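You operate a simulated robot arm through the tools that you are given. There is no shell and no other tool.

You are at the controls of a simulated robot arm. One attempt, no reset.

Task
Glaze the blue cistern lid's chip and bed it on two setters to dry.
Fine: on the tray stand, white setter beside the brown one; the white brush goes back. Set down upright: white brush. A coat counts when it lies all over at full strength: go over it till it gets no stronger.
Where things are to end (x, y in the base frame): white setter within 30 mm of [670, -680].

It is judged by the outcome, as a careful person would: the job done as asked, and still so three seconds after it is handed in. It fails if anything else is knocked over, pushed out of place, dropped, spilled or broken. A push-on lid holds only when it is set on centred and level and pressed home; a screw cap is set on level and turned clockwise until tight.

Robot
A 7-joint arm with a two-finger parallel gripper on a trunk, on a base that drives. Base frame: it is fixed to the floor where the robot stands at the start and does not move with it; the origin is under the middle of the robot, x ahead of it, y to its left, z up; the surface under the hand at the start is at about z = 800. Units: mm, degrees, N and s.
With the tool pointing down near the work surface it reaches from about 220 to 740 mm from the robot's upright axis, wherever it stands. Its first joint turns from -166.0 to 166.0 degrees. Places, roughly: dressing brush stand pocket [600, 100, 800]; glaze pot [700, -200, 800]; tray stand top [700, -700, 600]. Payload 1.57 kg.
The TCP is the grasp point between the finger pads, 30 mm short of the fingertips. In the tool frame z runs along the fingers and y along their closing line. The gripper opens to 110 mm. The fingers are 24 mm wide and 12 mm thick; the gripper's body (48 by 112 mm) begins 78 mm behind the TCP.
Orientation is told as [roll, pitch, yaw] about the base's x, y, z axes, in that order, counted from this pose: with the fingers straight down and closing along the base's y, the tool's x points along the base's -x, its y along +y and its z along -z.

Tools
- The arm moves only by the tool arm_command. Its argument "commands" is a list of rows, each a list of 3 entries, a list of its own where there are three numbers: the shift along the tool's x, y, z in units of 150 mm (1.0 is 150 mm), then the turn, a rotation vector about the tool's x, y, z in units of 90 degrees (1.0 is 90 degrees), then the closure, from 0 (fully open) to 1 (shut). In form: [[[tx, ty, tz], [wx, wy, wz], jaw], ...]. A call has 1 to 20 rows; each row is the pose to reach, as a shift and turn from the pose commanded when the call began, along the tool's axes at that moment. A call with a number of a shift or a turn outside -1 to 1 is refused whole. Each row takes 0.2 s and may step no farther than 50 mm and 8.6 degrees from the row before; otherwise, or with a gripper value out of range, the whole call is refused. A pose out of reach is approached as far as the arm can. The call stops where the force on the tool passes 40 N (or 10 N more than at its start, if that is more) or the arm is blocked; 0.2 s more then pass. Each finger travels about 45 mm/s and halts on what it meets, pressing with about 38 N; the grip force reading is that of the motor and also rises with nothing between the fingers. The clock runs only during rows and for 0.2 s after the last one: add rows that repeat a pose to give the fingers time. The reply holds the time, the measured pose of the TCP, the force on the tool along the base axes, the opening and the grip force, in the units named above and with some noise, with the torque about the TCP (base axes, N m) and any sound that the robot's microphone picked up, and new pictures: "pictures" is both (left out), scene, wrist or none.
- Cameras (640 x 400 px; columns grow to the right, rows downward): "scene" is now at [16.3, 132.2, 1557.7]; the picture's right is [-0.29, -0.96, 0.00], its down [-0.70, 0.22, -0.68] and it looks along [0.65, -0.20, -0.74] (base axes); focal length 274 px, centre (320, 200). "wrist" rides on the gripper at [70, 16, -141] in the tool frame; the picture's right is [-0.23, 0.97, 0.00], its down [-0.85, -0.20, -0.48] and it looks along [-0.47, -0.11, 0.88] (tool axes); focal length 222 px, centre (320, 200). There is no depth. A picture from a camera that has moved, and an enlarged one, comes with that camera's place and axes in the base frame and with its lens.
- lift_body(by): slides the trunk up (or, below 0, down) by that many mm; the arm and the scene camera ride with it, the base frame stays. It gives what a move gives, with no picture.
- base_move(legs): drives the robot by 1 to 6 legs, each [ahead, turn to the left] in mm and degrees, along the robot's own axes; the way and the turn of a leg run together, so that a leg with both is an arc; at most 1500 mm and 180 degrees a leg. The arm and the cameras ride along, it lands a little off, and it stops where it bumps. It gives what a move gives, and a new picture of the scene camera.
- turn_head(pan, tilt): turns the head with the scene camera to pan (to the left, within 155 degrees either way) and tilt (down, from -29 to 69), counted from straight ahead of the robot. It gives what a move gives, and a new picture of the scene camera.
- close_up(camera, box): a new picture of the part [left, top, right, bottom] of that camera's present view, enlarged. No time passes.
- finish_job(): hands the job in; it is judged then, once.

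Places have to be worked out from the pictures, the camera data and where the tool is seen. Open the gripper and draw the arm clear of the work before you hand the job in, unless the task says otherwise.

The tools are called after "Request:" as name(argument=value, ...) on one line, values as JSON. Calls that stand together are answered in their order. arm_command: Moves the arm, as the interface text tells. Its arguments: {"type":"object","properties":{"commands":{"type":"array","items":{"type":"array"}},"pictures":{"type":"string","enum":["both","scene","wrist","none"]}},"required":["commands"]} The other tools are called the same way: lift_body (by) slides the trunk up or down; base_move (legs) drives the base; turn_head (pan, tilt) turns the head that bears the scene camera; close_up (camera, box) takes an enlarged picture of a part of a camera's view; finish_job () hands the job in.

At the start:

```text
clock: 0.0
ee_pos: [485.0, 2.9, 1216.3]
tool_rot: [-0.1, -0.1, 0.0]
contact_force: [-0.8, 0.3, -0.3]
torque: [-0.01, -0.01, 0.0]
opening: 110.1
finger_force: 0.1
trunk travel left (down, up): [-500.0, 90.0]
robot x, y, heading: [-1.4, 2.8, 0.2]
head pan, tilt: [-17.0, 47.3]
```

scene: 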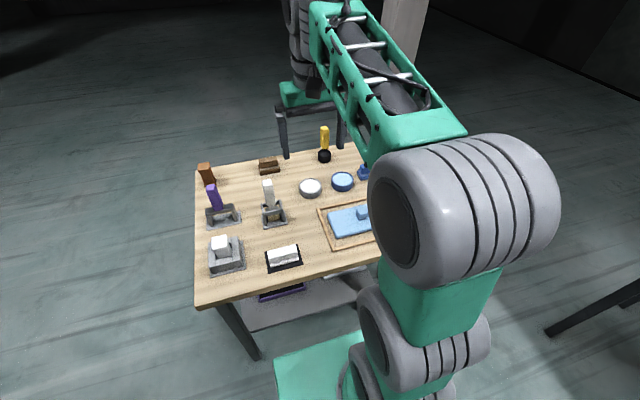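
wrist: 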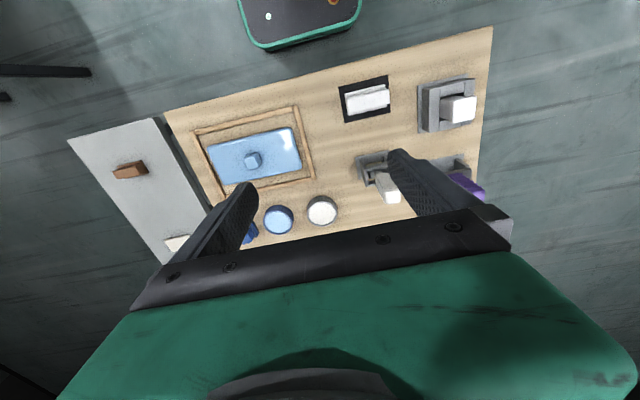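

I see the bench with several items, and the tray stand off to the right with a brown block. I'll look closer at both views before I move anything.

Request:
close_up(camera="scene", box=[180, 110, 390, 310])

Request:
close_up(camera="wrist", box=[60, 20, 500, 270])

```text
2.00 times, centred on (285, 210) of scene
camera zoom: at [16.3, 132.2, 1557.7], right [-0.29, -0.96, 0.0], down [-0.7, 0.22, -0.68], along [0.65, -0.2, -0.74], focal length 548 px, centre (390, 180)
```

zoom: 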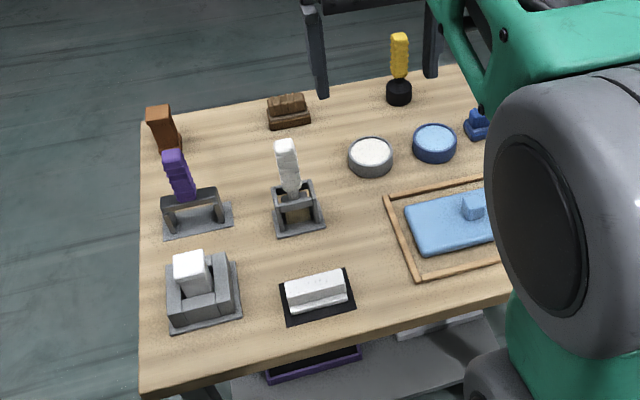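

```text
1.45 times, centred on (280, 145) of wrist
camera zoom: at [414.6, 18.8, 1357.6], right [0.23, 0.97, 0.0], down [0.85, -0.2, 0.48], along [0.47, -0.11, -0.88], focal length 323 px, centre (378, 280)
```

zoom: 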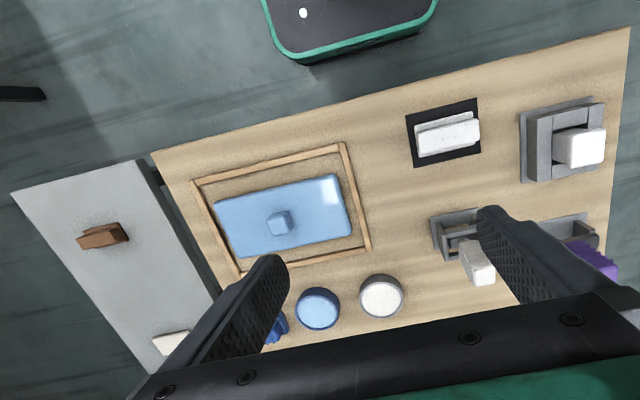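

The lid seems centred near (548,-180), the brown setter near (536,-680), and a white one farther out on the stand. I'll turn the head towards the tray stand to check.

Request:
turn_head(pan=-50, tilt=45)

```text
clock: 1.0
ee_pos: [486.2, 2.2, 1215.8]
tool_rot: [-0.1, 0.1, -0.1]
contact_force: [0.1, 0.3, 1.0]
torque: [0.0, 0.03, 0.01]
opening: 110.0
finger_force: 0.0
trunk travel left (down, up): [-500.0, 90.0]
robot x, y, heading: [1.9, 0.0, -0.1]
head pan, tilt: [-50.0, 45.0]
camera scene: at [-7.3, 93.2, 1561.0], right [-0.77, -0.64, 0.0], down [-0.46, 0.54, -0.71], along [0.45, -0.54, -0.71], focal length 274 px, centre (320, 200)
```

scene: 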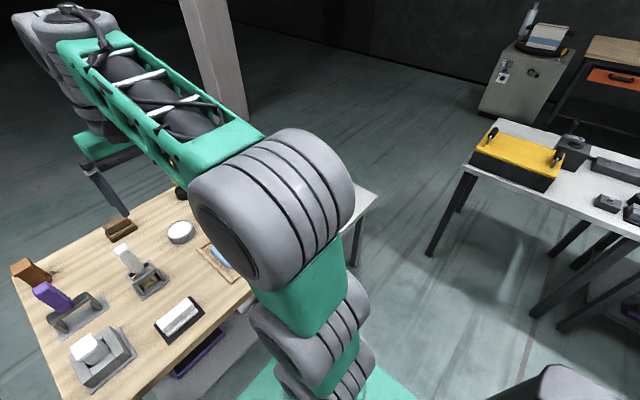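

The arm blocks this view, so I'll use the wrist camera. I'm moving the hand to the right, towards the lid and the stand.

Request:
arm_command(commands=[[[0, -0.33, 0], [0, 0, 0], 0], [[0, -0.66, 0], [0, 0, 0], 0], [[0, -0.99, 0], [0, 0, 0], 0]], pictures="wrist")

Request:
arm_command(commands=[[[0, -0.33, 0], [0, 0, 0], 0], [[0, -0.66, 0], [0, 0, 0], 0], [[0, -0.99, 0], [0, 0, 0], 0]], pictures="wrist")

Request:
arm_command(commands=[[[0, -0.33, 0], [0, 0, 0], 0], [[0, -0.66, 0], [0, 0, 0], 0], [[0, -0.99, 0], [0, 0, 0], 0]], pictures="both")

```text
clock: 1.8
ee_pos: [488.1, -145.9, 1218.5]
tool_rot: [-0.1, 0.0, 0.0]
contact_force: [0.6, 0.2, 0.4]
torque: [0.02, 0.01, 0.02]
opening: 110.0
finger_force: 0.0
trunk travel left (down, up): [-500.0, 90.0]
robot x, y, heading: [-1.3, -1.6, 0.1]
head pan, tilt: [-50.0, 45.0]
camera wrist: at [418.3, -129.4, 1360.0], right [0.23, 0.97, 0.0], down [0.86, -0.2, 0.48], along [0.47, -0.11, -0.88], focal length 222 px, centre (320, 200)
```

wrist: 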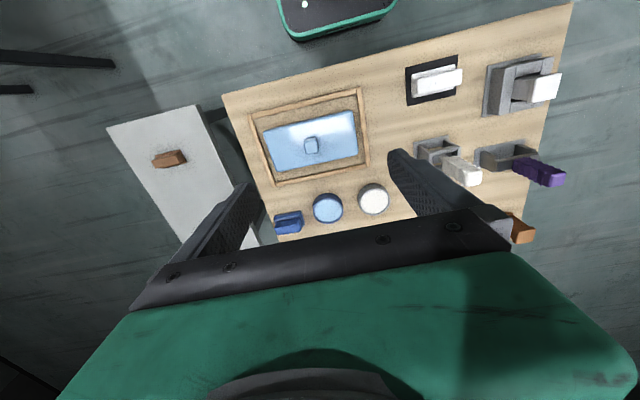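

```text
clock: 2.6
ee_pos: [484.3, -292.8, 1218.2]
tool_rot: [0.0, 0.0, -0.1]
contact_force: [0.5, 0.1, 0.2]
torque: [0.01, 0.01, 0.01]
opening: 109.9
finger_force: 0.1
trunk travel left (down, up): [-500.0, 90.0]
robot x, y, heading: [2.4, -1.6, -0.0]
head pan, tilt: [-50.0, 45.0]
camera wrist: at [414.3, -276.2, 1360.2], right [0.23, 0.97, 0.0], down [0.85, -0.2, 0.48], along [0.47, -0.11, -0.88], focal length 222 px, centre (320, 200)
```

wrist: 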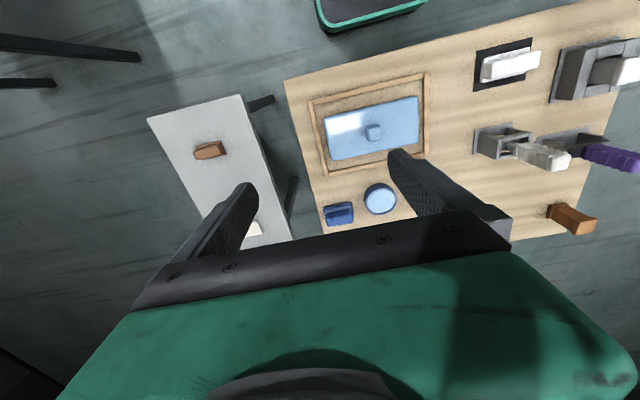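

```text
clock: 3.4
ee_pos: [472.2, -410.5, 1215.4]
tool_rot: [-0.2, -0.1, 0.0]
contact_force: [0.0, 0.1, 0.1]
torque: [-0.08, -0.01, -0.01]
opening: 110.2
finger_force: 0.1
out of reach, approached as far as the arm can: row 3
trunk travel left (down, up): [-500.0, 90.0]
robot x, y, heading: [-0.4, -1.3, 0.0]
head pan, tilt: [-50.0, 45.0]
camera scene: at [-8.1, 94.7, 1560.9], right [-0.77, -0.64, 0.0], down [-0.45, 0.54, -0.71], along [0.45, -0.54, -0.71], focal length 274 px, centre (320, 200)
camera wrist: at [402.3, -394.2, 1357.2], right [0.23, 0.97, 0.0], down [0.85, -0.2, 0.48], along [0.47, -0.11, -0.88], focal length 222 px, centre (320, 200)
```

scene: 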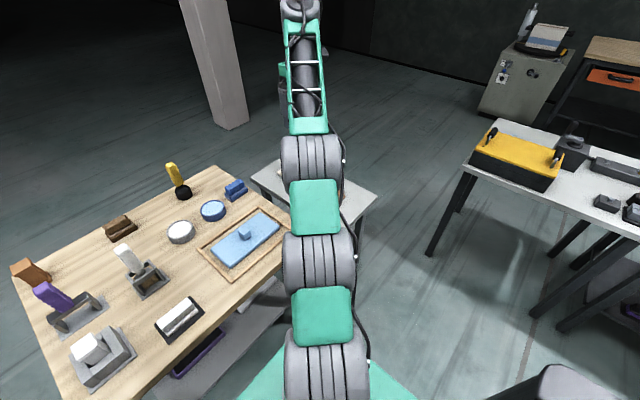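
wrist: 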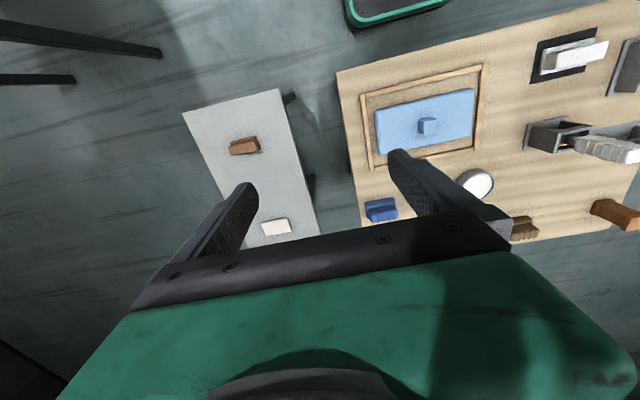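

The bright spot on the lid was only a glare, since it moved with the camera. I'll zoom in to find the chip and the other details.

Request:
close_up(camera="scene", box=[160, 170, 300, 280])

Request:
close_up(camera="wrist", box=[340, 60, 500, 180])

Request:
close_up(camera="scene", box=[0, 160, 240, 390])

Request:
close_up(camera="wrist", box=[180, 80, 420, 250])

```text
3.64 times, centred on (230, 225) of scene
camera zoom: at [-8.1, 94.7, 1560.9], right [-0.77, -0.64, 0.0], down [-0.45, 0.54, -0.71], along [0.45, -0.54, -0.71], focal length 997 px, centre (647, 109)
```

zoom: 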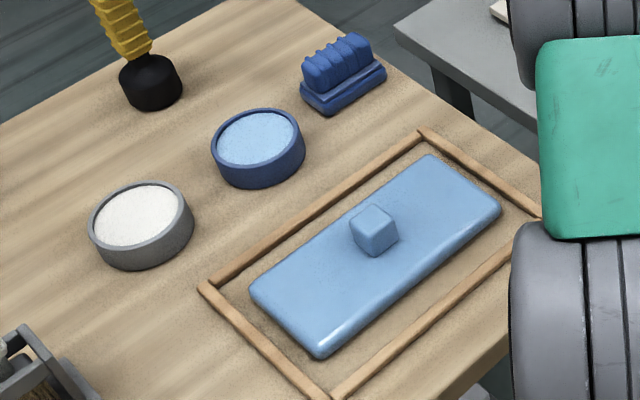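

```text
3.33 times, centred on (420, 120) of wrist
camera zoom: at [402.3, -394.2, 1357.2], right [0.23, 0.97, 0.0], down [0.85, -0.2, 0.48], along [0.47, -0.11, -0.88], focal length 740 px, centre (-13, 467)
```

zoom: 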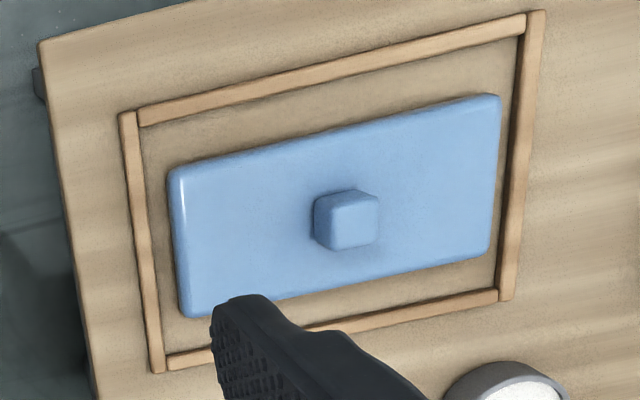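

```text
1.74 times, centred on (120, 275) of scene
camera zoom: at [-8.1, 94.7, 1560.9], right [-0.77, -0.64, 0.0], down [-0.45, 0.54, -0.71], along [0.45, -0.54, -0.71], focal length 477 px, centre (668, 70)
```

zoom: 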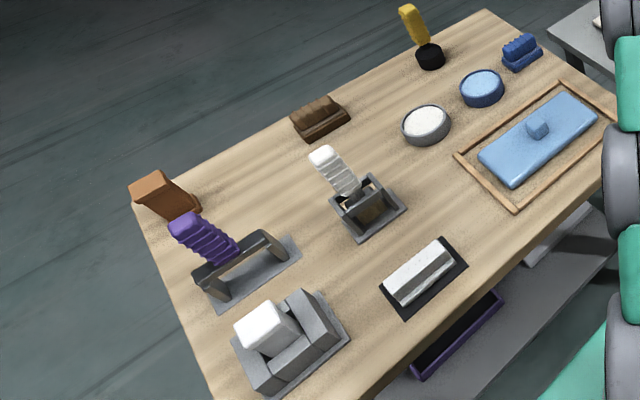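

```text
2.35 times, centred on (300, 165) of wrist
camera zoom: at [402.3, -394.2, 1357.2], right [0.23, 0.97, 0.0], down [0.85, -0.2, 0.48], along [0.47, -0.11, -0.88], focal length 523 px, centre (367, 282)
```

zoom: 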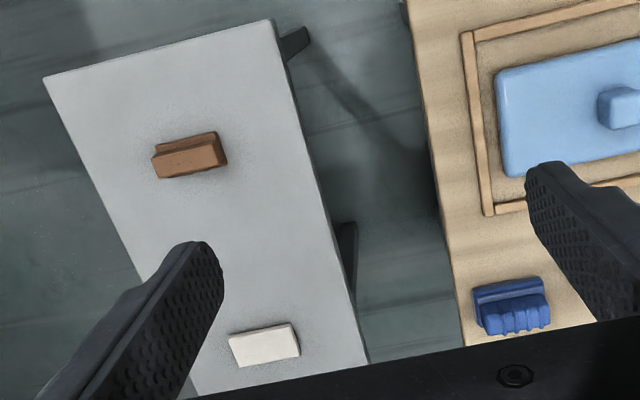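

No chip shows on the lid's top or near side, so it may be on the far side. I'll bring the hand back over the lid and yaw it so the wrist camera looks from the other side.

Request:
arm_command(commands=[[[-0.2, 0.25, 0], [0, 0, 0.09], 0], [[-0.4, 0.5, 0], [0, 0, 0.18], 0], [[-0.6, 0.75, 0], [0, 0, 0.27], 0], [[-0.7, 1.0, 0], [0, 0, 0.36], 0], [[-0.7, 1.0, 0], [0, 0, 0.45], 0], [[-0.7, 1.0, 0], [0, 0, 0.54], 0], [[-0.7, 1.0, 0], [0, 0, 0.63], 0], [[-0.7, 1.0, 0], [0, 0, 0.72], 0], [[-0.7, 1.0, 0], [0, 0, 0.81], 0], [[-0.7, 1.0, 0], [0, 0, 0.9], 0], [[-0.7, 1.0, 0], [0, 0, 0.99], 0]], pictures="both")

```text
clock: 5.8
ee_pos: [577.9, -261.5, 1212.9]
tool_rot: [-0.1, -0.1, -89.2]
contact_force: [-0.3, 1.0, 0.5]
torque: [-0.01, -0.01, 0.01]
opening: 110.1
finger_force: 0.0
trunk travel left (down, up): [-500.0, 90.0]
robot x, y, heading: [0.3, -1.6, 0.0]
head pan, tilt: [-50.0, 45.0]
camera scene: at [-7.3, 93.0, 1561.0], right [-0.77, -0.64, 0.0], down [-0.45, 0.54, -0.71], along [0.45, -0.54, -0.71], focal length 274 px, centre (320, 200)
camera wrist: at [593.0, -191.0, 1354.7], right [0.98, -0.21, 0.0], down [-0.19, -0.86, 0.48], along [-0.1, -0.47, -0.88], focal length 222 px, centre (320, 200)
```

scene: 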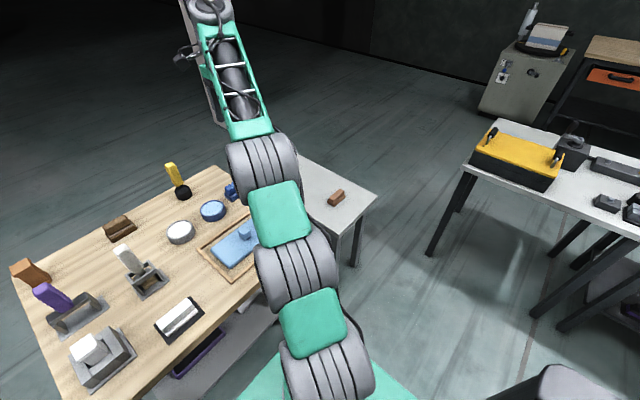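
wrist: 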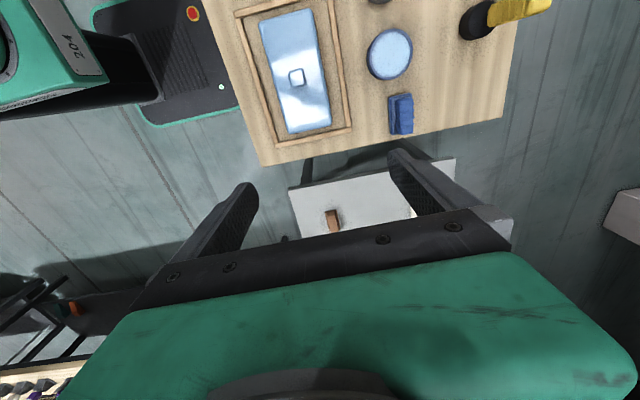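

The camera is now above and beyond the lid, so I'll zoom on it from here.

Request:
close_up(camera="wrist", box=[225, 0, 425, 165])

```text
2.42 times, centred on (325, 82) of wrist
camera zoom: at [593.0, -191.0, 1354.7], right [0.98, -0.21, 0.0], down [-0.19, -0.86, 0.48], along [-0.1, -0.47, -0.88], focal length 538 px, centre (308, 485)
```

zoom: 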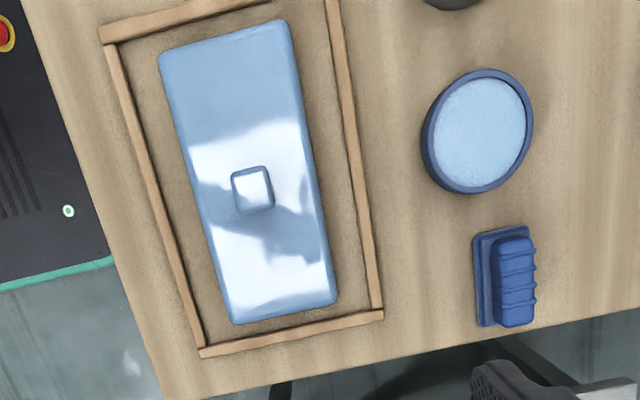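

There's still no chip visible, only glare. I'll turn another 90° so the camera looks back at the lid's far long side, and lower a little.

Request:
arm_command(commands=[[[0, 0.1, 0], [0, 0, 0.09], 0], [[0, 0.2, 0.1], [0, 0, 0.18], 0], [[0, 0.3, 0.2], [0, 0, 0.27], 0], [[0, 0.4, 0.3], [0, 0, 0.36], 0], [[0, 0.5, 0.4], [0, 0, 0.45], 0], [[0, 0.6, 0.5], [0, 0, 0.54], 0], [[0, 0.7, 0.6], [0, 0, 0.63], 0], [[0, 0.7, 0.7], [0, 0, 0.72], 0], [[0, 0.7, 0.8], [0, 0, 0.81], 0], [[0, 0.7, 0.9], [0, 0, 0.9], 0], [[0, 0.7, 1.0], [0, 0, 0.99], 0]], pictures="both")

```text
clock: 8.2
ee_pos: [665.8, -252.4, 1050.5]
tool_rot: [0.1, 0.0, -178.5]
contact_force: [0.1, 0.3, 0.2]
torque: [-0.03, 0.01, -0.02]
opening: 110.0
finger_force: 0.1
out of reach, approached as far as the arm can: row 1, 2, 3, 4, 5, 6, 7, 8, 9, 10, 11
trunk travel left (down, up): [-500.0, 90.0]
robot x, y, heading: [3.3, 0.2, -0.1]
head pan, tilt: [-50.0, 45.0]
camera scene: at [-6.5, 93.2, 1561.0], right [-0.77, -0.64, 0.0], down [-0.45, 0.54, -0.71], along [0.45, -0.54, -0.71], focal length 274 px, centre (320, 200)
camera wrist: at [735.2, -266.5, 1192.5], right [-0.2, -0.98, 0.0], down [-0.86, 0.18, 0.48], along [-0.47, 0.09, -0.88], focal length 222 px, centre (320, 200)
```

scene: 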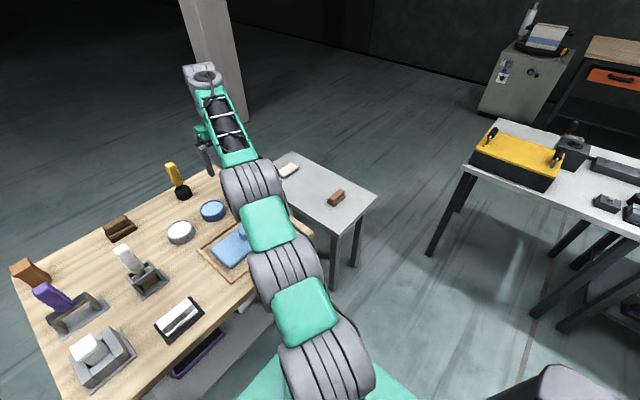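
wrist: 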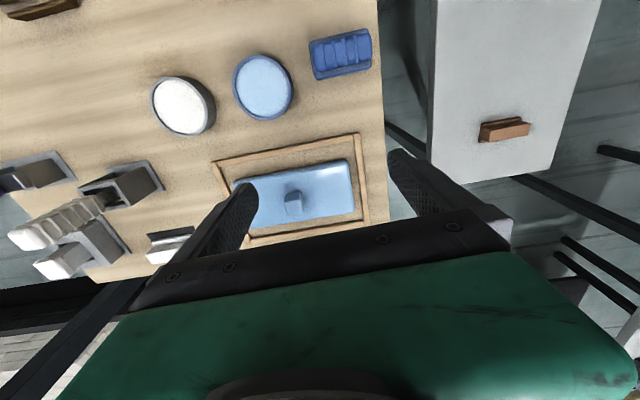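

The far long side is in view now. I'll zoom on it, and on the white setter as seen from the head.

Request:
close_up(camera="wrist", box=[205, 125, 395, 245])

Request:
close_up(camera="wrist", box=[0, 130, 220, 290])

Request:
close_up(camera="scene", box=[250, 140, 390, 230])

```text
3.33 times, centred on (300, 185) of wrist
camera zoom: at [735.2, -266.5, 1192.5], right [-0.2, -0.98, 0.0], down [-0.86, 0.18, 0.48], along [-0.47, 0.09, -0.88], focal length 740 px, centre (387, 250)
```

zoom: 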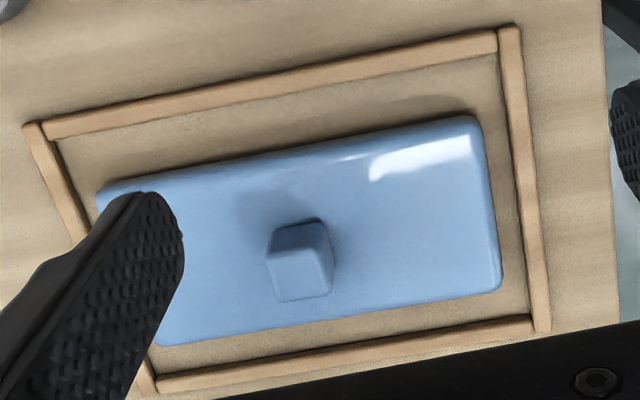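

```text
2.50 times, centred on (110, 210) of wrist
camera zoom: at [735.2, -266.5, 1192.5], right [-0.2, -0.98, 0.0], down [-0.86, 0.18, 0.48], along [-0.47, 0.09, -0.88], focal length 555 px, centre (845, 175)
```

zoom: 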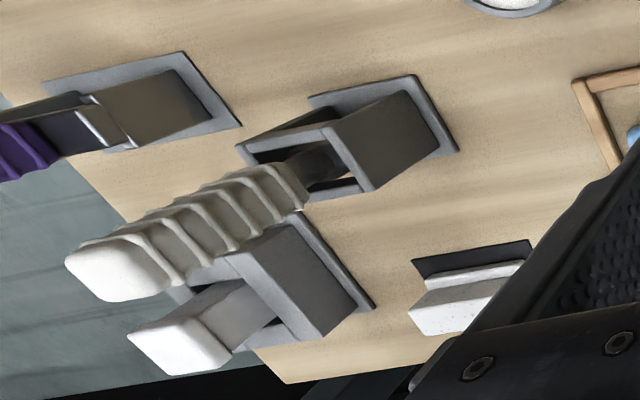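

```text
4.44 times, centred on (320, 185) of scene
camera zoom: at [-6.5, 93.2, 1561.0], right [-0.77, -0.64, 0.0], down [-0.45, 0.54, -0.71], along [0.45, -0.54, -0.71], focal length 1218 px, centre (320, 267)
```

zoom: 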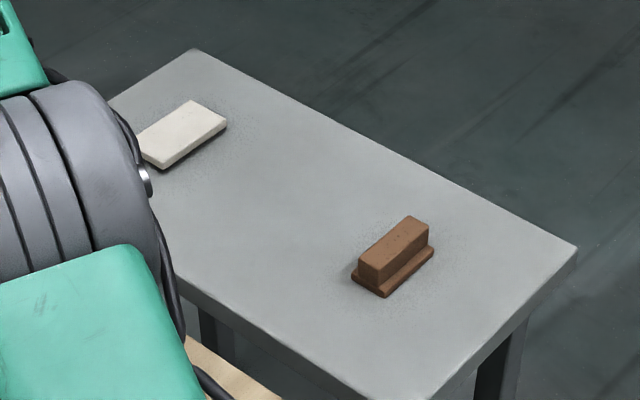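

The brown setter has a flanged ridge shape, and the white piece on the black mat on the bench has a similar profile. The piece on the stand is a flat white slab. I'll check the lid's left end and those bench pieces by turning the camera back to yaw -90 from the left.

Request:
arm_command(commands=[[[-0.1, -0.2, 0], [0, 0, -0.09], 0], [[-0.2, -0.4, 0], [0, 0, -0.18], 0], [[-0.3, -0.6, 0], [0, 0, -0.27], 0], [[-0.4, -0.8, 0], [0, 0, -0.36], 0], [[-0.5, -1.0, 0], [0, 0, -0.45], 0], [[-0.6, -1.0, 0], [0, 0, -0.54], 0], [[-0.7, -1.0, 0], [0, 0, -0.63], 0], [[-0.7, -1.0, 0], [0, 0, -0.72], 0], [[-0.7, -1.0, 0], [0, 0, -0.81], 0], [[-0.7, -1.0, 0], [0, 0, -0.9], 0], [[-0.7, -1.0, 0], [0, 0, -0.99], 0]], pictures="none")

Request:
arm_command(commands=[[[-0.3, 0, 0], [0, 0, 0], 0], [[-0.6, 0, 0], [0, 0, 0], 0], [[-0.75, 0, 0.1], [0, 0, 0], 0]], pictures="wrist")

Request:
turn_head(pan=-17, tilt=55)

```text
clock: 10.6
ee_pos: [556.2, -105.3, 1049.6]
tool_rot: [-0.1, 0.0, -89.0]
contact_force: [-0.6, -0.5, -0.2]
torque: [-0.03, 0.02, -0.01]
opening: 109.9
finger_force: 0.0
trunk travel left (down, up): [-500.0, 90.0]
robot x, y, heading: [0.4, -1.0, -0.1]
head pan, tilt: [-50.0, 45.0]
```

```text
clock: 11.4
ee_pos: [560.1, -219.3, 1036.0]
tool_rot: [0.0, -0.2, -89.1]
contact_force: [0.6, -0.5, 0.1]
torque: [0.0, 0.01, -0.01]
opening: 109.9
finger_force: 0.0
trunk travel left (down, up): [-500.0, 90.0]
robot x, y, heading: [4.5, 3.6, 0.0]
head pan, tilt: [-50.0, 45.0]
camera wrist: at [574.5, -149.1, 1177.4], right [0.98, -0.21, 0.0], down [-0.19, -0.86, 0.48], along [-0.1, -0.47, -0.88], focal length 222 px, centre (320, 200)
```

wrist: 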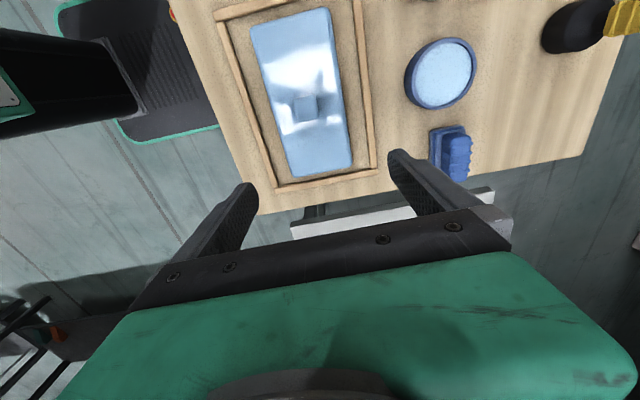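

```text
clock: 12.4
ee_pos: [559.3, -218.6, 1035.8]
tool_rot: [0.1, -0.1, -89.1]
contact_force: [0.5, 0.3, 0.0]
torque: [-0.01, 0.01, 0.01]
opening: 109.9
finger_force: 0.1
trunk travel left (down, up): [-500.0, 90.0]
robot x, y, heading: [2.0, -0.6, -0.1]
head pan, tilt: [-17.0, 55.0]
camera scene: at [9.4, 134.2, 1547.6], right [-0.29, -0.96, 0.0], down [-0.78, 0.24, -0.57], along [0.55, -0.17, -0.82], focal length 274 px, centre (320, 200)
```

scene: 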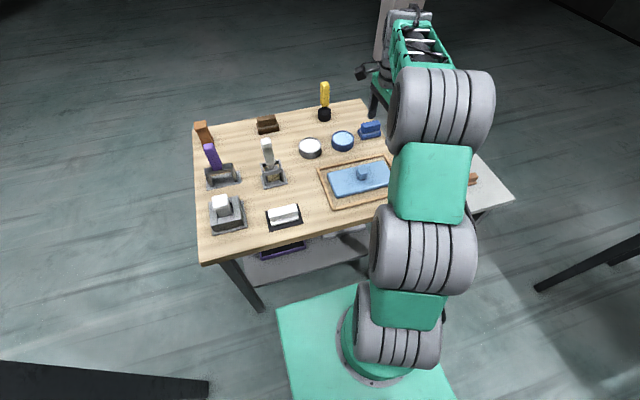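

I shifted the wrong way (tool x points along +y at this yaw). I'm moving back to the left so that the camera sees the lid's left end, and zooming on the head view meanwhile.

Request:
arm_command(commands=[[[0.33, 0, 0], [0, 0, 0], 0], [[0.66, 0, 0], [0, 0, 0], 0], [[0.99, 0, 0], [0, 0, 0], 0]], pictures="none")

Request:
arm_command(commands=[[[0.33, 0, 0], [0, 0, 0], 0], [[0.5, 0, 0], [0, 0, 0], 0]], pictures="both")

Request:
close_up(camera="wrist", box=[240, 0, 400, 120])

Request:
close_up(camera="scene", box=[190, 180, 350, 280])

```text
clock: 13.2
ee_pos: [555.9, -69.4, 1036.3]
tool_rot: [0.0, -0.1, -89.1]
contact_force: [-0.4, -0.3, -0.3]
torque: [0.01, -0.01, 0.02]
opening: 110.0
finger_force: 0.0
trunk travel left (down, up): [-500.0, 90.0]
robot x, y, heading: [-0.5, -0.6, -0.1]
head pan, tilt: [-17.0, 55.0]
```

```text
clock: 13.8
ee_pos: [554.1, 5.3, 1035.3]
tool_rot: [0.0, -0.1, -89.2]
contact_force: [0.0, -1.1, -0.1]
torque: [-0.03, -0.01, 0.03]
opening: 109.9
finger_force: 0.1
trunk travel left (down, up): [-500.0, 90.0]
robot x, y, heading: [-1.0, -3.2, 0.3]
head pan, tilt: [-17.0, 55.0]
camera scene: at [9.3, 135.1, 1547.5], right [-0.29, -0.96, 0.0], down [-0.78, 0.24, -0.57], along [0.55, -0.17, -0.82], focal length 274 px, centre (320, 200)
camera wrist: at [569.0, 75.8, 1176.6], right [0.98, -0.21, 0.0], down [-0.19, -0.86, 0.48], along [-0.1, -0.47, -0.88], focal length 222 px, centre (320, 200)
```

scene: 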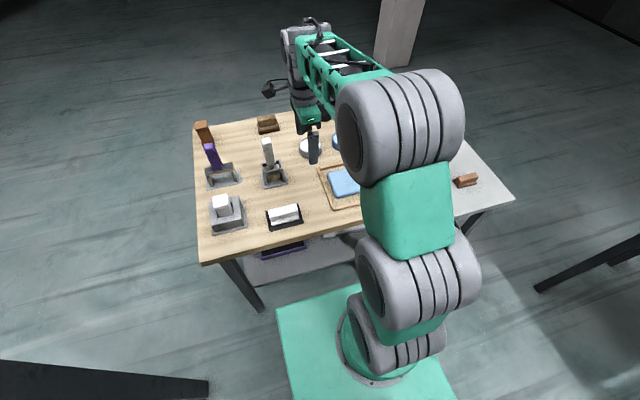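
wrist: 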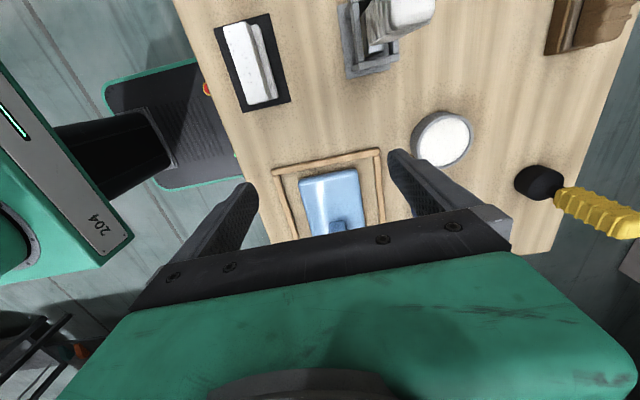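

```text
3.33 times, centred on (320, 60) of wrist
camera zoom: at [569.0, 75.8, 1176.6], right [0.98, -0.21, 0.0], down [-0.19, -0.86, 0.48], along [-0.1, -0.47, -0.88], focal length 740 px, centre (320, 667)
```

zoom: 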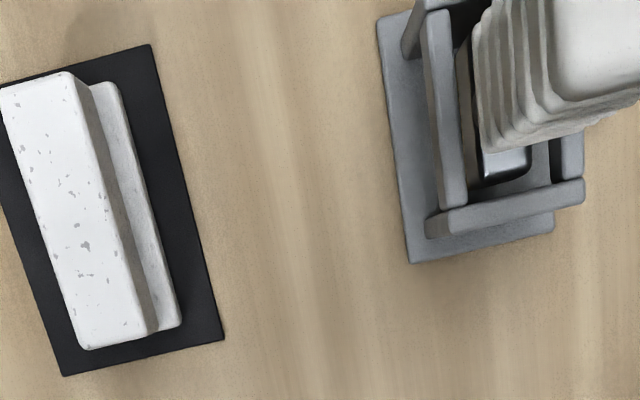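

```text
4.00 times, centred on (270, 230) of scene
camera zoom: at [9.3, 135.1, 1547.5], right [-0.29, -0.96, 0.0], down [-0.78, 0.24, -0.57], along [0.55, -0.17, -0.82], focal length 1096 px, centre (520, 80)
```

zoom: 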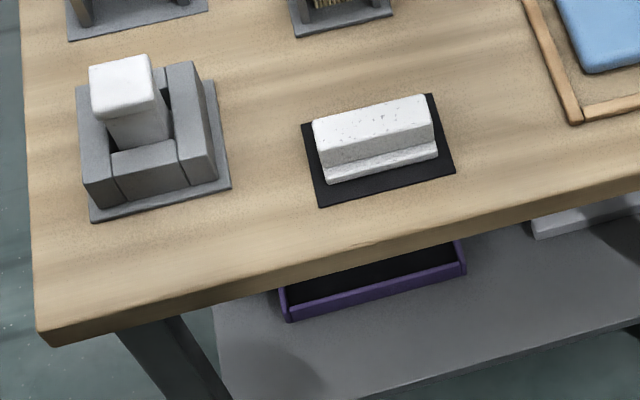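

The white setter is the bar on the black mat, about (469,111), and has the same profile as the brown one. Now a zoom on the lid's left end.

Request:
close_up(camera="wrist", box=[255, 140, 415, 250])

Request:
close_up(camera="scene", box=[190, 110, 350, 210])

```text
3.64 times, centred on (335, 195) of wrist
camera zoom: at [569.0, 75.8, 1176.6], right [0.98, -0.21, 0.0], down [-0.19, -0.86, 0.48], along [-0.1, -0.47, -0.88], focal length 808 px, centre (266, 218)
```

zoom: 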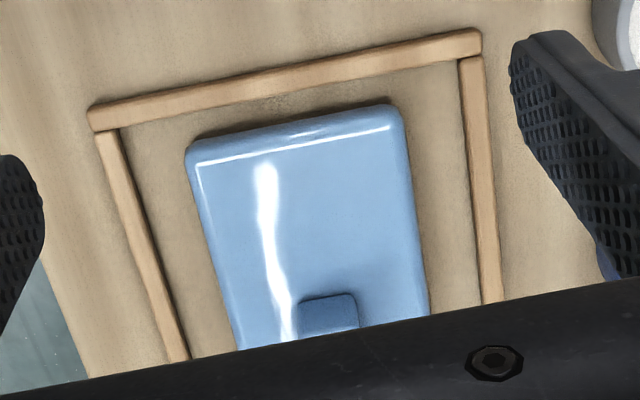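

```text
4.00 times, centred on (270, 160) of scene
camera zoom: at [9.3, 135.1, 1547.5], right [-0.29, -0.96, 0.0], down [-0.78, 0.24, -0.57], along [0.55, -0.17, -0.82], focal length 1096 px, centre (520, 360)
```

zoom: 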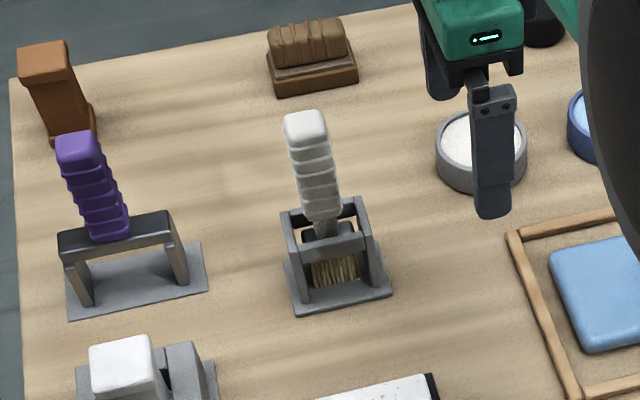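

The left end shows no chip either. I'll take a close look at the lid's top from low above, with the wrist camera directly over it.

Request:
arm_command(commands=[[[-0.33, 0, 0], [0, 0, 0], 0], [[-0.66, 0, 0], [0, 0, 0], 0], [[-0.99, 0, 0], [0, 0, 0], 0]], pictures="none")

Request:
arm_command(commands=[[[-0.25, -0.03, 0.2], [0, 0, 0], 0], [[-0.5, -0.06, 0.4], [0, 0, 0], 0], [[-0.67, -0.08, 0.6], [0, 0, 0], 0]], pictures="wrist")

Request:
close_up(camera="wrist", box=[220, 0, 420, 180])

```text
clock: 14.6
ee_pos: [555.0, -146.4, 1035.7]
tool_rot: [0.0, -0.1, -89.2]
contact_force: [0.5, -0.5, 0.1]
torque: [-0.01, 0.02, 0.02]
opening: 110.0
finger_force: 0.1
trunk travel left (down, up): [-500.0, 90.0]
robot x, y, heading: [-0.5, -2.2, 0.1]
head pan, tilt: [-17.0, 55.0]
```

```text
clock: 15.4
ee_pos: [543.0, -247.2, 947.0]
tool_rot: [0.0, -0.1, -89.1]
contact_force: [-0.2, 1.3, 0.6]
torque: [-0.03, 0.02, 0.0]
opening: 110.2
finger_force: 0.1
trunk travel left (down, up): [-500.0, 90.0]
robot x, y, heading: [2.0, 2.4, 0.2]
head pan, tilt: [-17.0, 55.0]
camera wrist: at [556.6, -177.6, 1088.7], right [0.98, -0.21, 0.0], down [-0.19, -0.86, 0.48], along [-0.1, -0.47, -0.88], focal length 222 px, centre (320, 200)
```

wrist: 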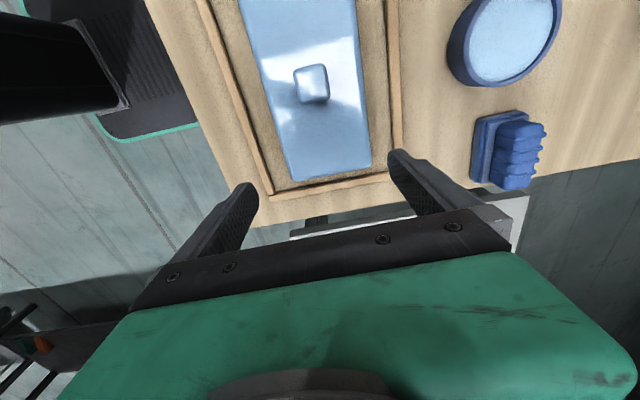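

```text
2.22 times, centred on (320, 90) of wrist
camera zoom: at [556.6, -177.6, 1088.7], right [0.98, -0.21, 0.0], down [-0.19, -0.86, 0.48], along [-0.1, -0.47, -0.88], focal length 494 px, centre (320, 444)
```

zoom: 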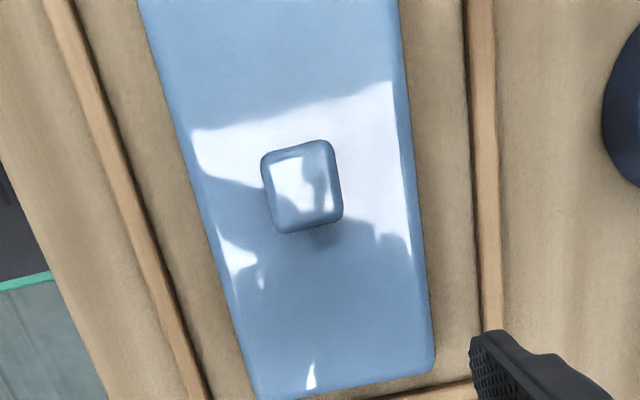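

The top is clean, so the chip must be on the underside. I judge the lid centred at about (549.5,-181) and about 103 × 210 mm, with the knob in the middle. I'll square the hand to yaw 0 over the knob and descend to lift it for a look beneath.

Request:
arm_command(commands=[[[0.1, 0.01, 0], [0, 0, -0.09], 0], [[0.2, 0.02, 0], [0, 0, -0.18], 0], [[0.3, 0.03, 0], [0, 0, -0.27], 0], [[0.44, 0.04, 0], [0, 0, -0.36], 0], [[0.44, 0.04, 0], [0, 0, -0.45], 0], [[0.44, 0.04, 0], [0, 0, -0.54], 0], [[0.44, 0.04, 0], [0, 0, -0.63], 0], [[0.44, 0.04, 0], [0, 0, -0.72], 0], [[0.44, 0.04, 0], [0, 0, -0.81], 0], [[0.44, 0.04, 0], [0, 0, -0.9], 0], [[0.44, 0.04, 0], [0, 0, -0.985], 0]], pictures="both")

```text
clock: 17.8
ee_pos: [550.1, -176.8, 944.4]
tool_rot: [-0.1, 0.0, -0.3]
contact_force: [-0.8, 0.2, 0.4]
torque: [0.04, 0.05, -0.01]
opening: 110.0
finger_force: 0.2
trunk travel left (down, up): [-500.0, 90.0]
robot x, y, heading: [0.4, -3.8, 0.2]
head pan, tilt: [-17.0, 55.0]
camera scene: at [9.4, 134.3, 1547.6], right [-0.29, -0.96, 0.0], down [-0.78, 0.24, -0.57], along [0.55, -0.17, -0.82], focal length 274 px, centre (320, 200)
camera wrist: at [480.4, -160.9, 1087.5], right [0.23, 0.97, 0.0], down [0.85, -0.2, 0.48], along [0.47, -0.11, -0.88], focal length 222 px, centre (320, 200)
```

scene: 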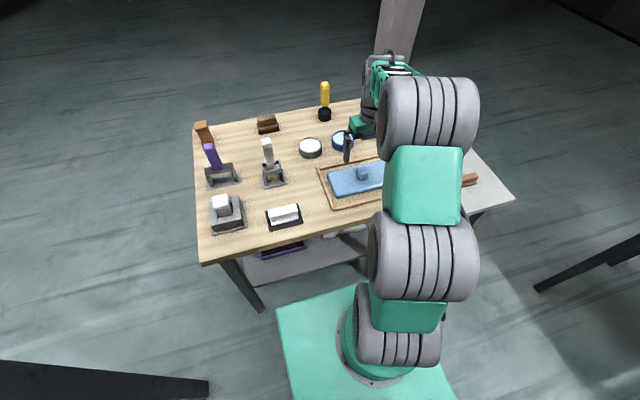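
wrist: 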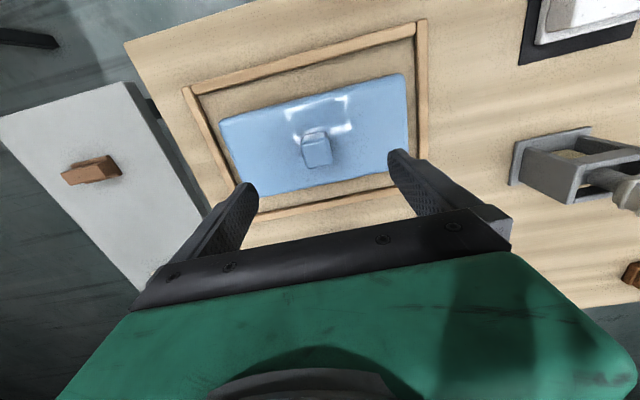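

The hand is over the knob with fingers closing along y. I'll descend part way and check alignment.

Request:
arm_command(commands=[[[0, -0.03, 0.15], [0, 0, 0], 0], [[0, -0.03, 0.3], [0, 0, 0], 0], [[0, -0.03, 0.43], [0, 0, 0], 0]], pictures="wrist")

Request:
close_up(camera="wrist", box=[200, 60, 440, 240])

```text
clock: 18.6
ee_pos: [550.6, -182.3, 880.3]
tool_rot: [0.0, -0.1, -0.4]
contact_force: [-1.8, -0.3, -0.6]
torque: [-0.01, -0.02, 0.0]
opening: 109.9
finger_force: 0.0
trunk travel left (down, up): [-500.0, 90.0]
robot x, y, heading: [-0.3, -0.6, -0.2]
head pan, tilt: [-17.0, 55.0]
camera wrist: at [480.2, -165.5, 1022.5], right [0.23, 0.97, 0.0], down [0.85, -0.21, 0.48], along [0.47, -0.11, -0.88], focal length 222 px, centre (320, 200)
```

wrist: 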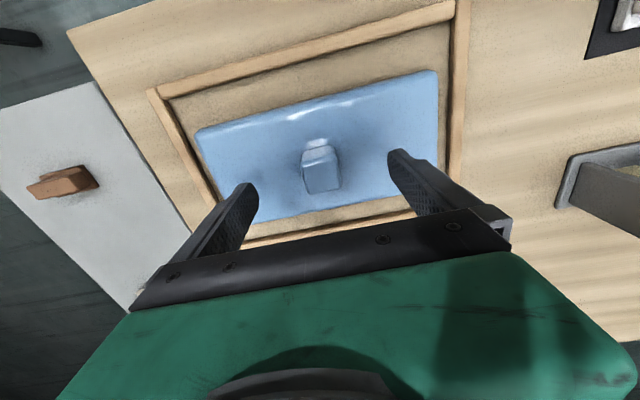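

```text
2.22 times, centred on (320, 150) of wrist
camera zoom: at [480.2, -165.5, 1022.5], right [0.23, 0.97, 0.0], down [0.85, -0.21, 0.48], along [0.47, -0.11, -0.88], focal length 494 px, centre (320, 311)
```

zoom: 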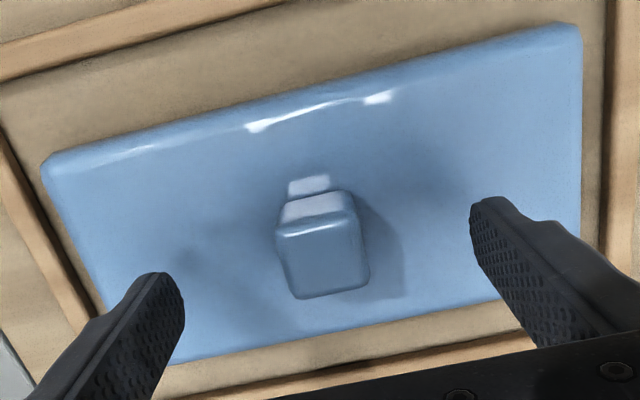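

The fingers straddle the knob well. I'm going down gently until the fingertips are just over the lid's top.

Request:
arm_command(commands=[[[0, 0, 0.06], [0, 0, 0], 0], [[0, 0, 0.12], [0, 0, 0], 0], [[0, 0, 0.16], [0, 0, 0], 0], [[0, 0, 0.18], [0, 0, 0], 0]], pictures="wrist")

Request:
close_up(camera="wrist", box=[200, 60, 440, 240])

```text
clock: 19.6
ee_pos: [549.9, -182.0, 855.3]
tool_rot: [-0.2, 0.0, -0.4]
contact_force: [0.4, 0.2, 0.0]
torque: [-0.02, 0.01, -0.02]
opening: 110.1
finger_force: 0.0
trunk travel left (down, up): [-500.0, 90.0]
robot x, y, heading: [0.9, 1.2, 0.1]
head pan, tilt: [-17.0, 55.0]
camera wrist: at [480.0, -165.9, 995.7], right [0.23, 0.97, 0.0], down [0.85, -0.21, 0.48], along [0.47, -0.11, -0.88], focal length 222 px, centre (320, 200)
```

wrist: 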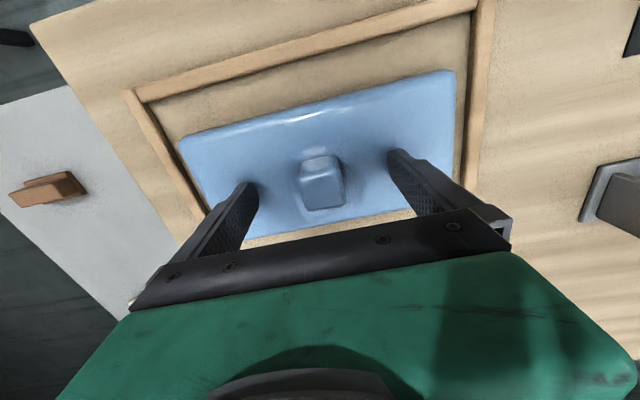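

```text
2.22 times, centred on (320, 150) of wrist
camera zoom: at [480.0, -165.9, 995.7], right [0.23, 0.97, 0.0], down [0.85, -0.21, 0.48], along [0.47, -0.11, -0.88], focal length 494 px, centre (320, 311)
```

zoom: 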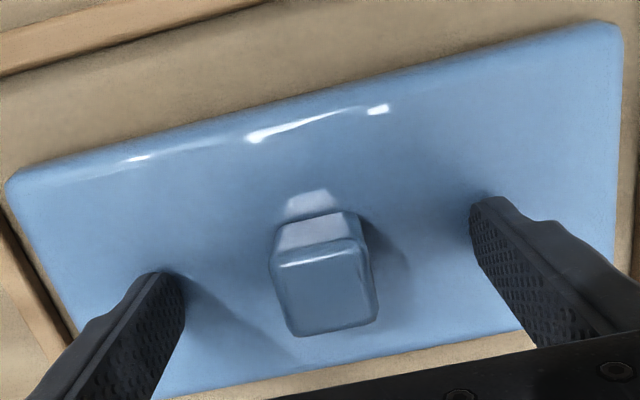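

The fingertips are close above the lid with no contact yet. I'm stepping down a few millimetres more to find the surface.

Request:
arm_command(commands=[[[0, 0, 0.015], [0, 0, 0], 0], [[0, 0, 0.03], [0, 0, 0], 0]], pictures="none")

Request:
arm_command(commands=[[[0, 0, 0.01], [0, 0, 0], 0], [[0, 0, 0.02], [0, 0, 0], 0]], pictures="none")

```text
clock: 20.2
ee_pos: [549.8, -182.2, 852.4]
tool_rot: [-0.1, -0.1, -0.4]
contact_force: [-2.8, -0.4, 9.9]
torque: [0.63, 0.2, 0.15]
opening: 109.7
finger_force: 0.0
trunk travel left (down, up): [-500.0, 90.0]
robot x, y, heading: [0.3, 3.9, -0.2]
head pan, tilt: [-17.0, 55.0]
```

```text
clock: 20.9
ee_pos: [551.8, -182.6, 852.1]
tool_rot: [-0.3, -0.5, -0.4]
contact_force: [-5.1, 0.0, 17.0]
torque: [0.95, 0.33, 0.36]
opening: 110.0
finger_force: 0.0
trunk travel left (down, up): [-500.0, 90.0]
robot x, y, heading: [-1.0, -0.1, 0.0]
head pan, tilt: [-17.0, 55.0]
stopped in row 2: the force on the tool passed its limit at 41 N (the readings are from after the stop); the commanded pose is now the measured one
```

The lid's top is at z≈822. I'm backing off 4 mm, levelling, and closing on the knob.

Request:
arm_command(commands=[[[0, 0, -0.027], [0.003, 0.005, 0], 0], [[0, 0, -0.027], [0.003, 0.005, 0], 0.5], [[0, 0, -0.027], [0.003, 0.005, 0], 1], [[0, 0, -0.027], [0.003, 0.005, 0], 1], [[0, 0, -0.027], [0.003, 0.005, 0], 1], [[0, 0, -0.027], [0.003, 0.005, 0], 1], [[0, 0, -0.027], [0.003, 0.005, 0], 1], [[0, 0, -0.027], [0.003, 0.005, 0], 1]], pictures="wrist")

```text
clock: 22.7
ee_pos: [551.3, -182.5, 853.3]
tool_rot: [-0.4, 0.1, -0.3]
contact_force: [0.1, 3.9, 1.1]
torque: [1.17, 0.05, -0.01]
opening: 31.9
finger_force: 34.4
trunk travel left (down, up): [-500.0, 90.0]
robot x, y, heading: [0.5, -3.9, 0.0]
head pan, tilt: [-17.0, 55.0]
camera wrist: at [481.9, -164.8, 995.2], right [0.23, 0.97, -0.01], down [0.86, -0.2, 0.48], along [0.46, -0.12, -0.88], focal length 222 px, centre (320, 200)
```

wrist: 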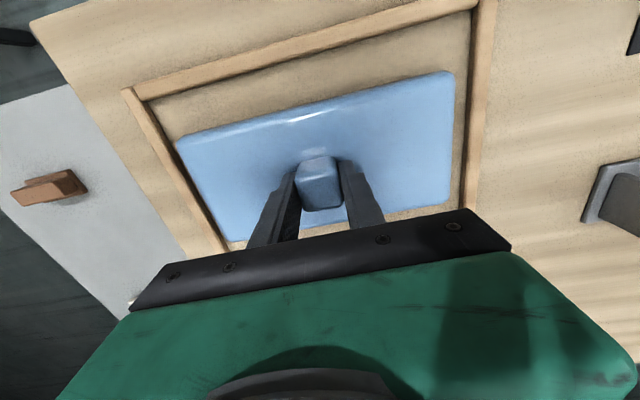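

The knob is held at 32 mm wide. I'm lifting the lid straight up and reading its weight.

Request:
arm_command(commands=[[[0, 0, -0.1], [0, 0, 0], 1], [[0, 0, -0.2], [0, 0, 0], 1], [[0, 0, -0.4], [0, 0, 0], 1], [[0, 0, -0.6], [0, 0, 0], 1], [[0, 0, -0.8], [0, 0, 0], 1], [[0, 0, -1.0], [0, 0, 0], 1]], pictures="both")

```text
clock: 24.1
ee_pos: [553.4, -178.9, 1004.2]
tool_rot: [-0.5, 0.3, -0.4]
contact_force: [0.6, 0.3, -8.6]
torque: [-0.01, -0.01, 0.05]
opening: 31.6
finger_force: 37.8
trunk travel left (down, up): [-500.0, 90.0]
robot x, y, heading: [-3.7, 0.4, -0.3]
head pan, tilt: [-17.0, 55.0]
camera scene: at [9.8, 134.2, 1547.5], right [-0.29, -0.96, 0.0], down [-0.78, 0.24, -0.57], along [0.55, -0.17, -0.82], focal length 274 px, centre (320, 200)
camera wrist: at [484.8, -162.4, 1146.0], right [0.23, 0.97, -0.01], down [0.86, -0.2, 0.48], along [0.46, -0.12, -0.88], focal length 222 px, centre (320, 200)
```

scene: 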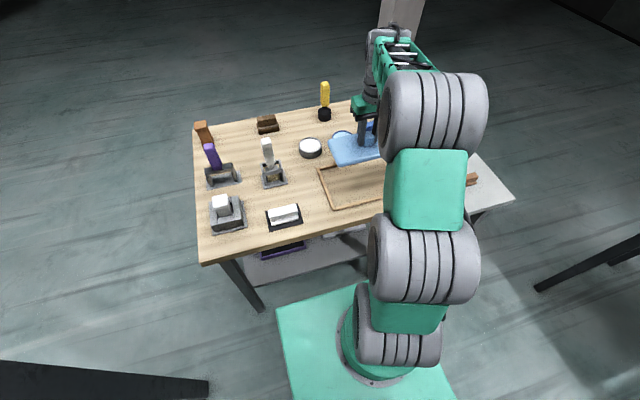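
wrist: 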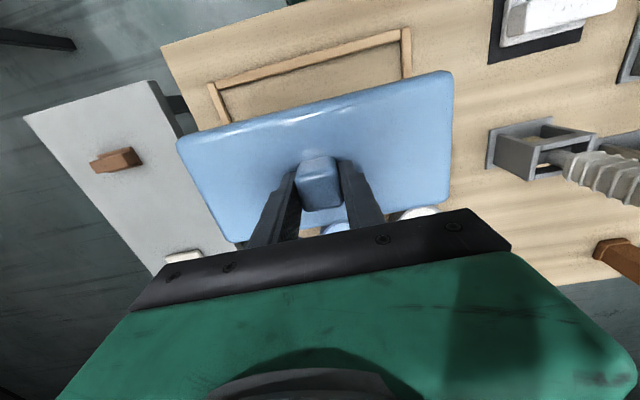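

The lid weighs about 0.88 kg and hangs balanced. I'll draw it up and back, then tilt it so that the head camera can see the underside.

Request:
arm_command(commands=[[[0.15, -0.1, -0.15], [0, 0, 0], 1], [[0.3, -0.2, -0.3], [0, 0, 0], 1], [[0.5, -0.33, -0.5], [0, 0, 0], 1], [[0.7, -0.47, -0.7], [0, 0, 0], 1], [[0.9, -0.6, -0.9], [0, 0, 0], 1], [[1.0, -0.67, -1.0], [0, 0, 0], 1]], pictures="none")

Request:
arm_command(commands=[[[0.1, 0, -0.1], [0.09, 0, 0], 1], [[0.2, 0, -0.2], [0.18, 0, 0], 1], [[0.3, 0, -0.3], [0.27, 0, 0], 1], [[0.4, 0, -0.4], [0.36, 0, 0], 1], [[0.5, 0, -0.5], [0.45, 0, 0], 1]], pictures="both")

```text
clock: 25.5
ee_pos: [400.7, -280.1, 1153.2]
tool_rot: [-0.3, 0.1, -0.5]
contact_force: [-1.0, 0.8, -8.0]
torque: [-0.05, 0.0, 0.05]
opening: 31.9
finger_force: 38.4
trunk travel left (down, up): [-500.0, 90.0]
robot x, y, heading: [0.1, -0.1, -0.1]
head pan, tilt: [-17.0, 55.0]
```

```text
clock: 26.7
ee_pos: [326.8, -278.2, 1231.0]
tool_rot: [-41.0, 0.1, -0.5]
contact_force: [0.3, -0.2, -9.8]
torque: [0.23, -0.03, -0.02]
opening: 31.5
finger_force: 38.5
trunk travel left (down, up): [-500.0, 90.0]
robot x, y, heading: [-3.4, -0.7, 0.0]
head pan, tilt: [-17.0, 55.0]
camera scene: at [9.3, 134.1, 1547.6], right [-0.29, -0.96, 0.0], down [-0.78, 0.24, -0.57], along [0.55, -0.17, -0.82], focal length 274 px, centre (320, 200)
camera wrist: at [257.7, -172.5, 1327.5], right [0.23, 0.73, -0.64], down [0.86, 0.16, 0.49], along [0.46, -0.66, -0.59], focal length 222 px, centre (320, 200)
```

scene: 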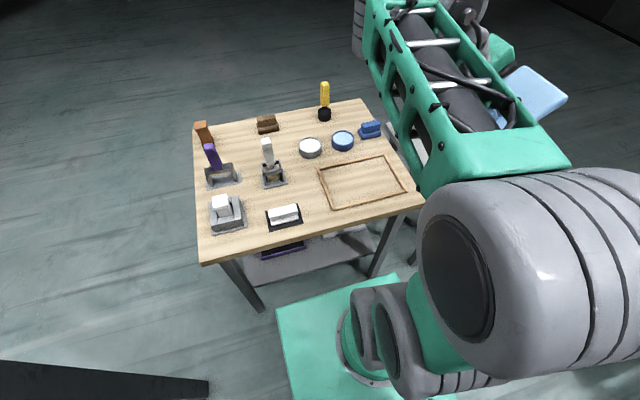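
wrist: 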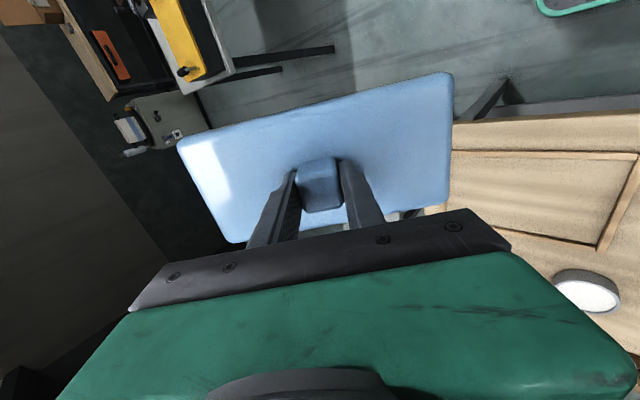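

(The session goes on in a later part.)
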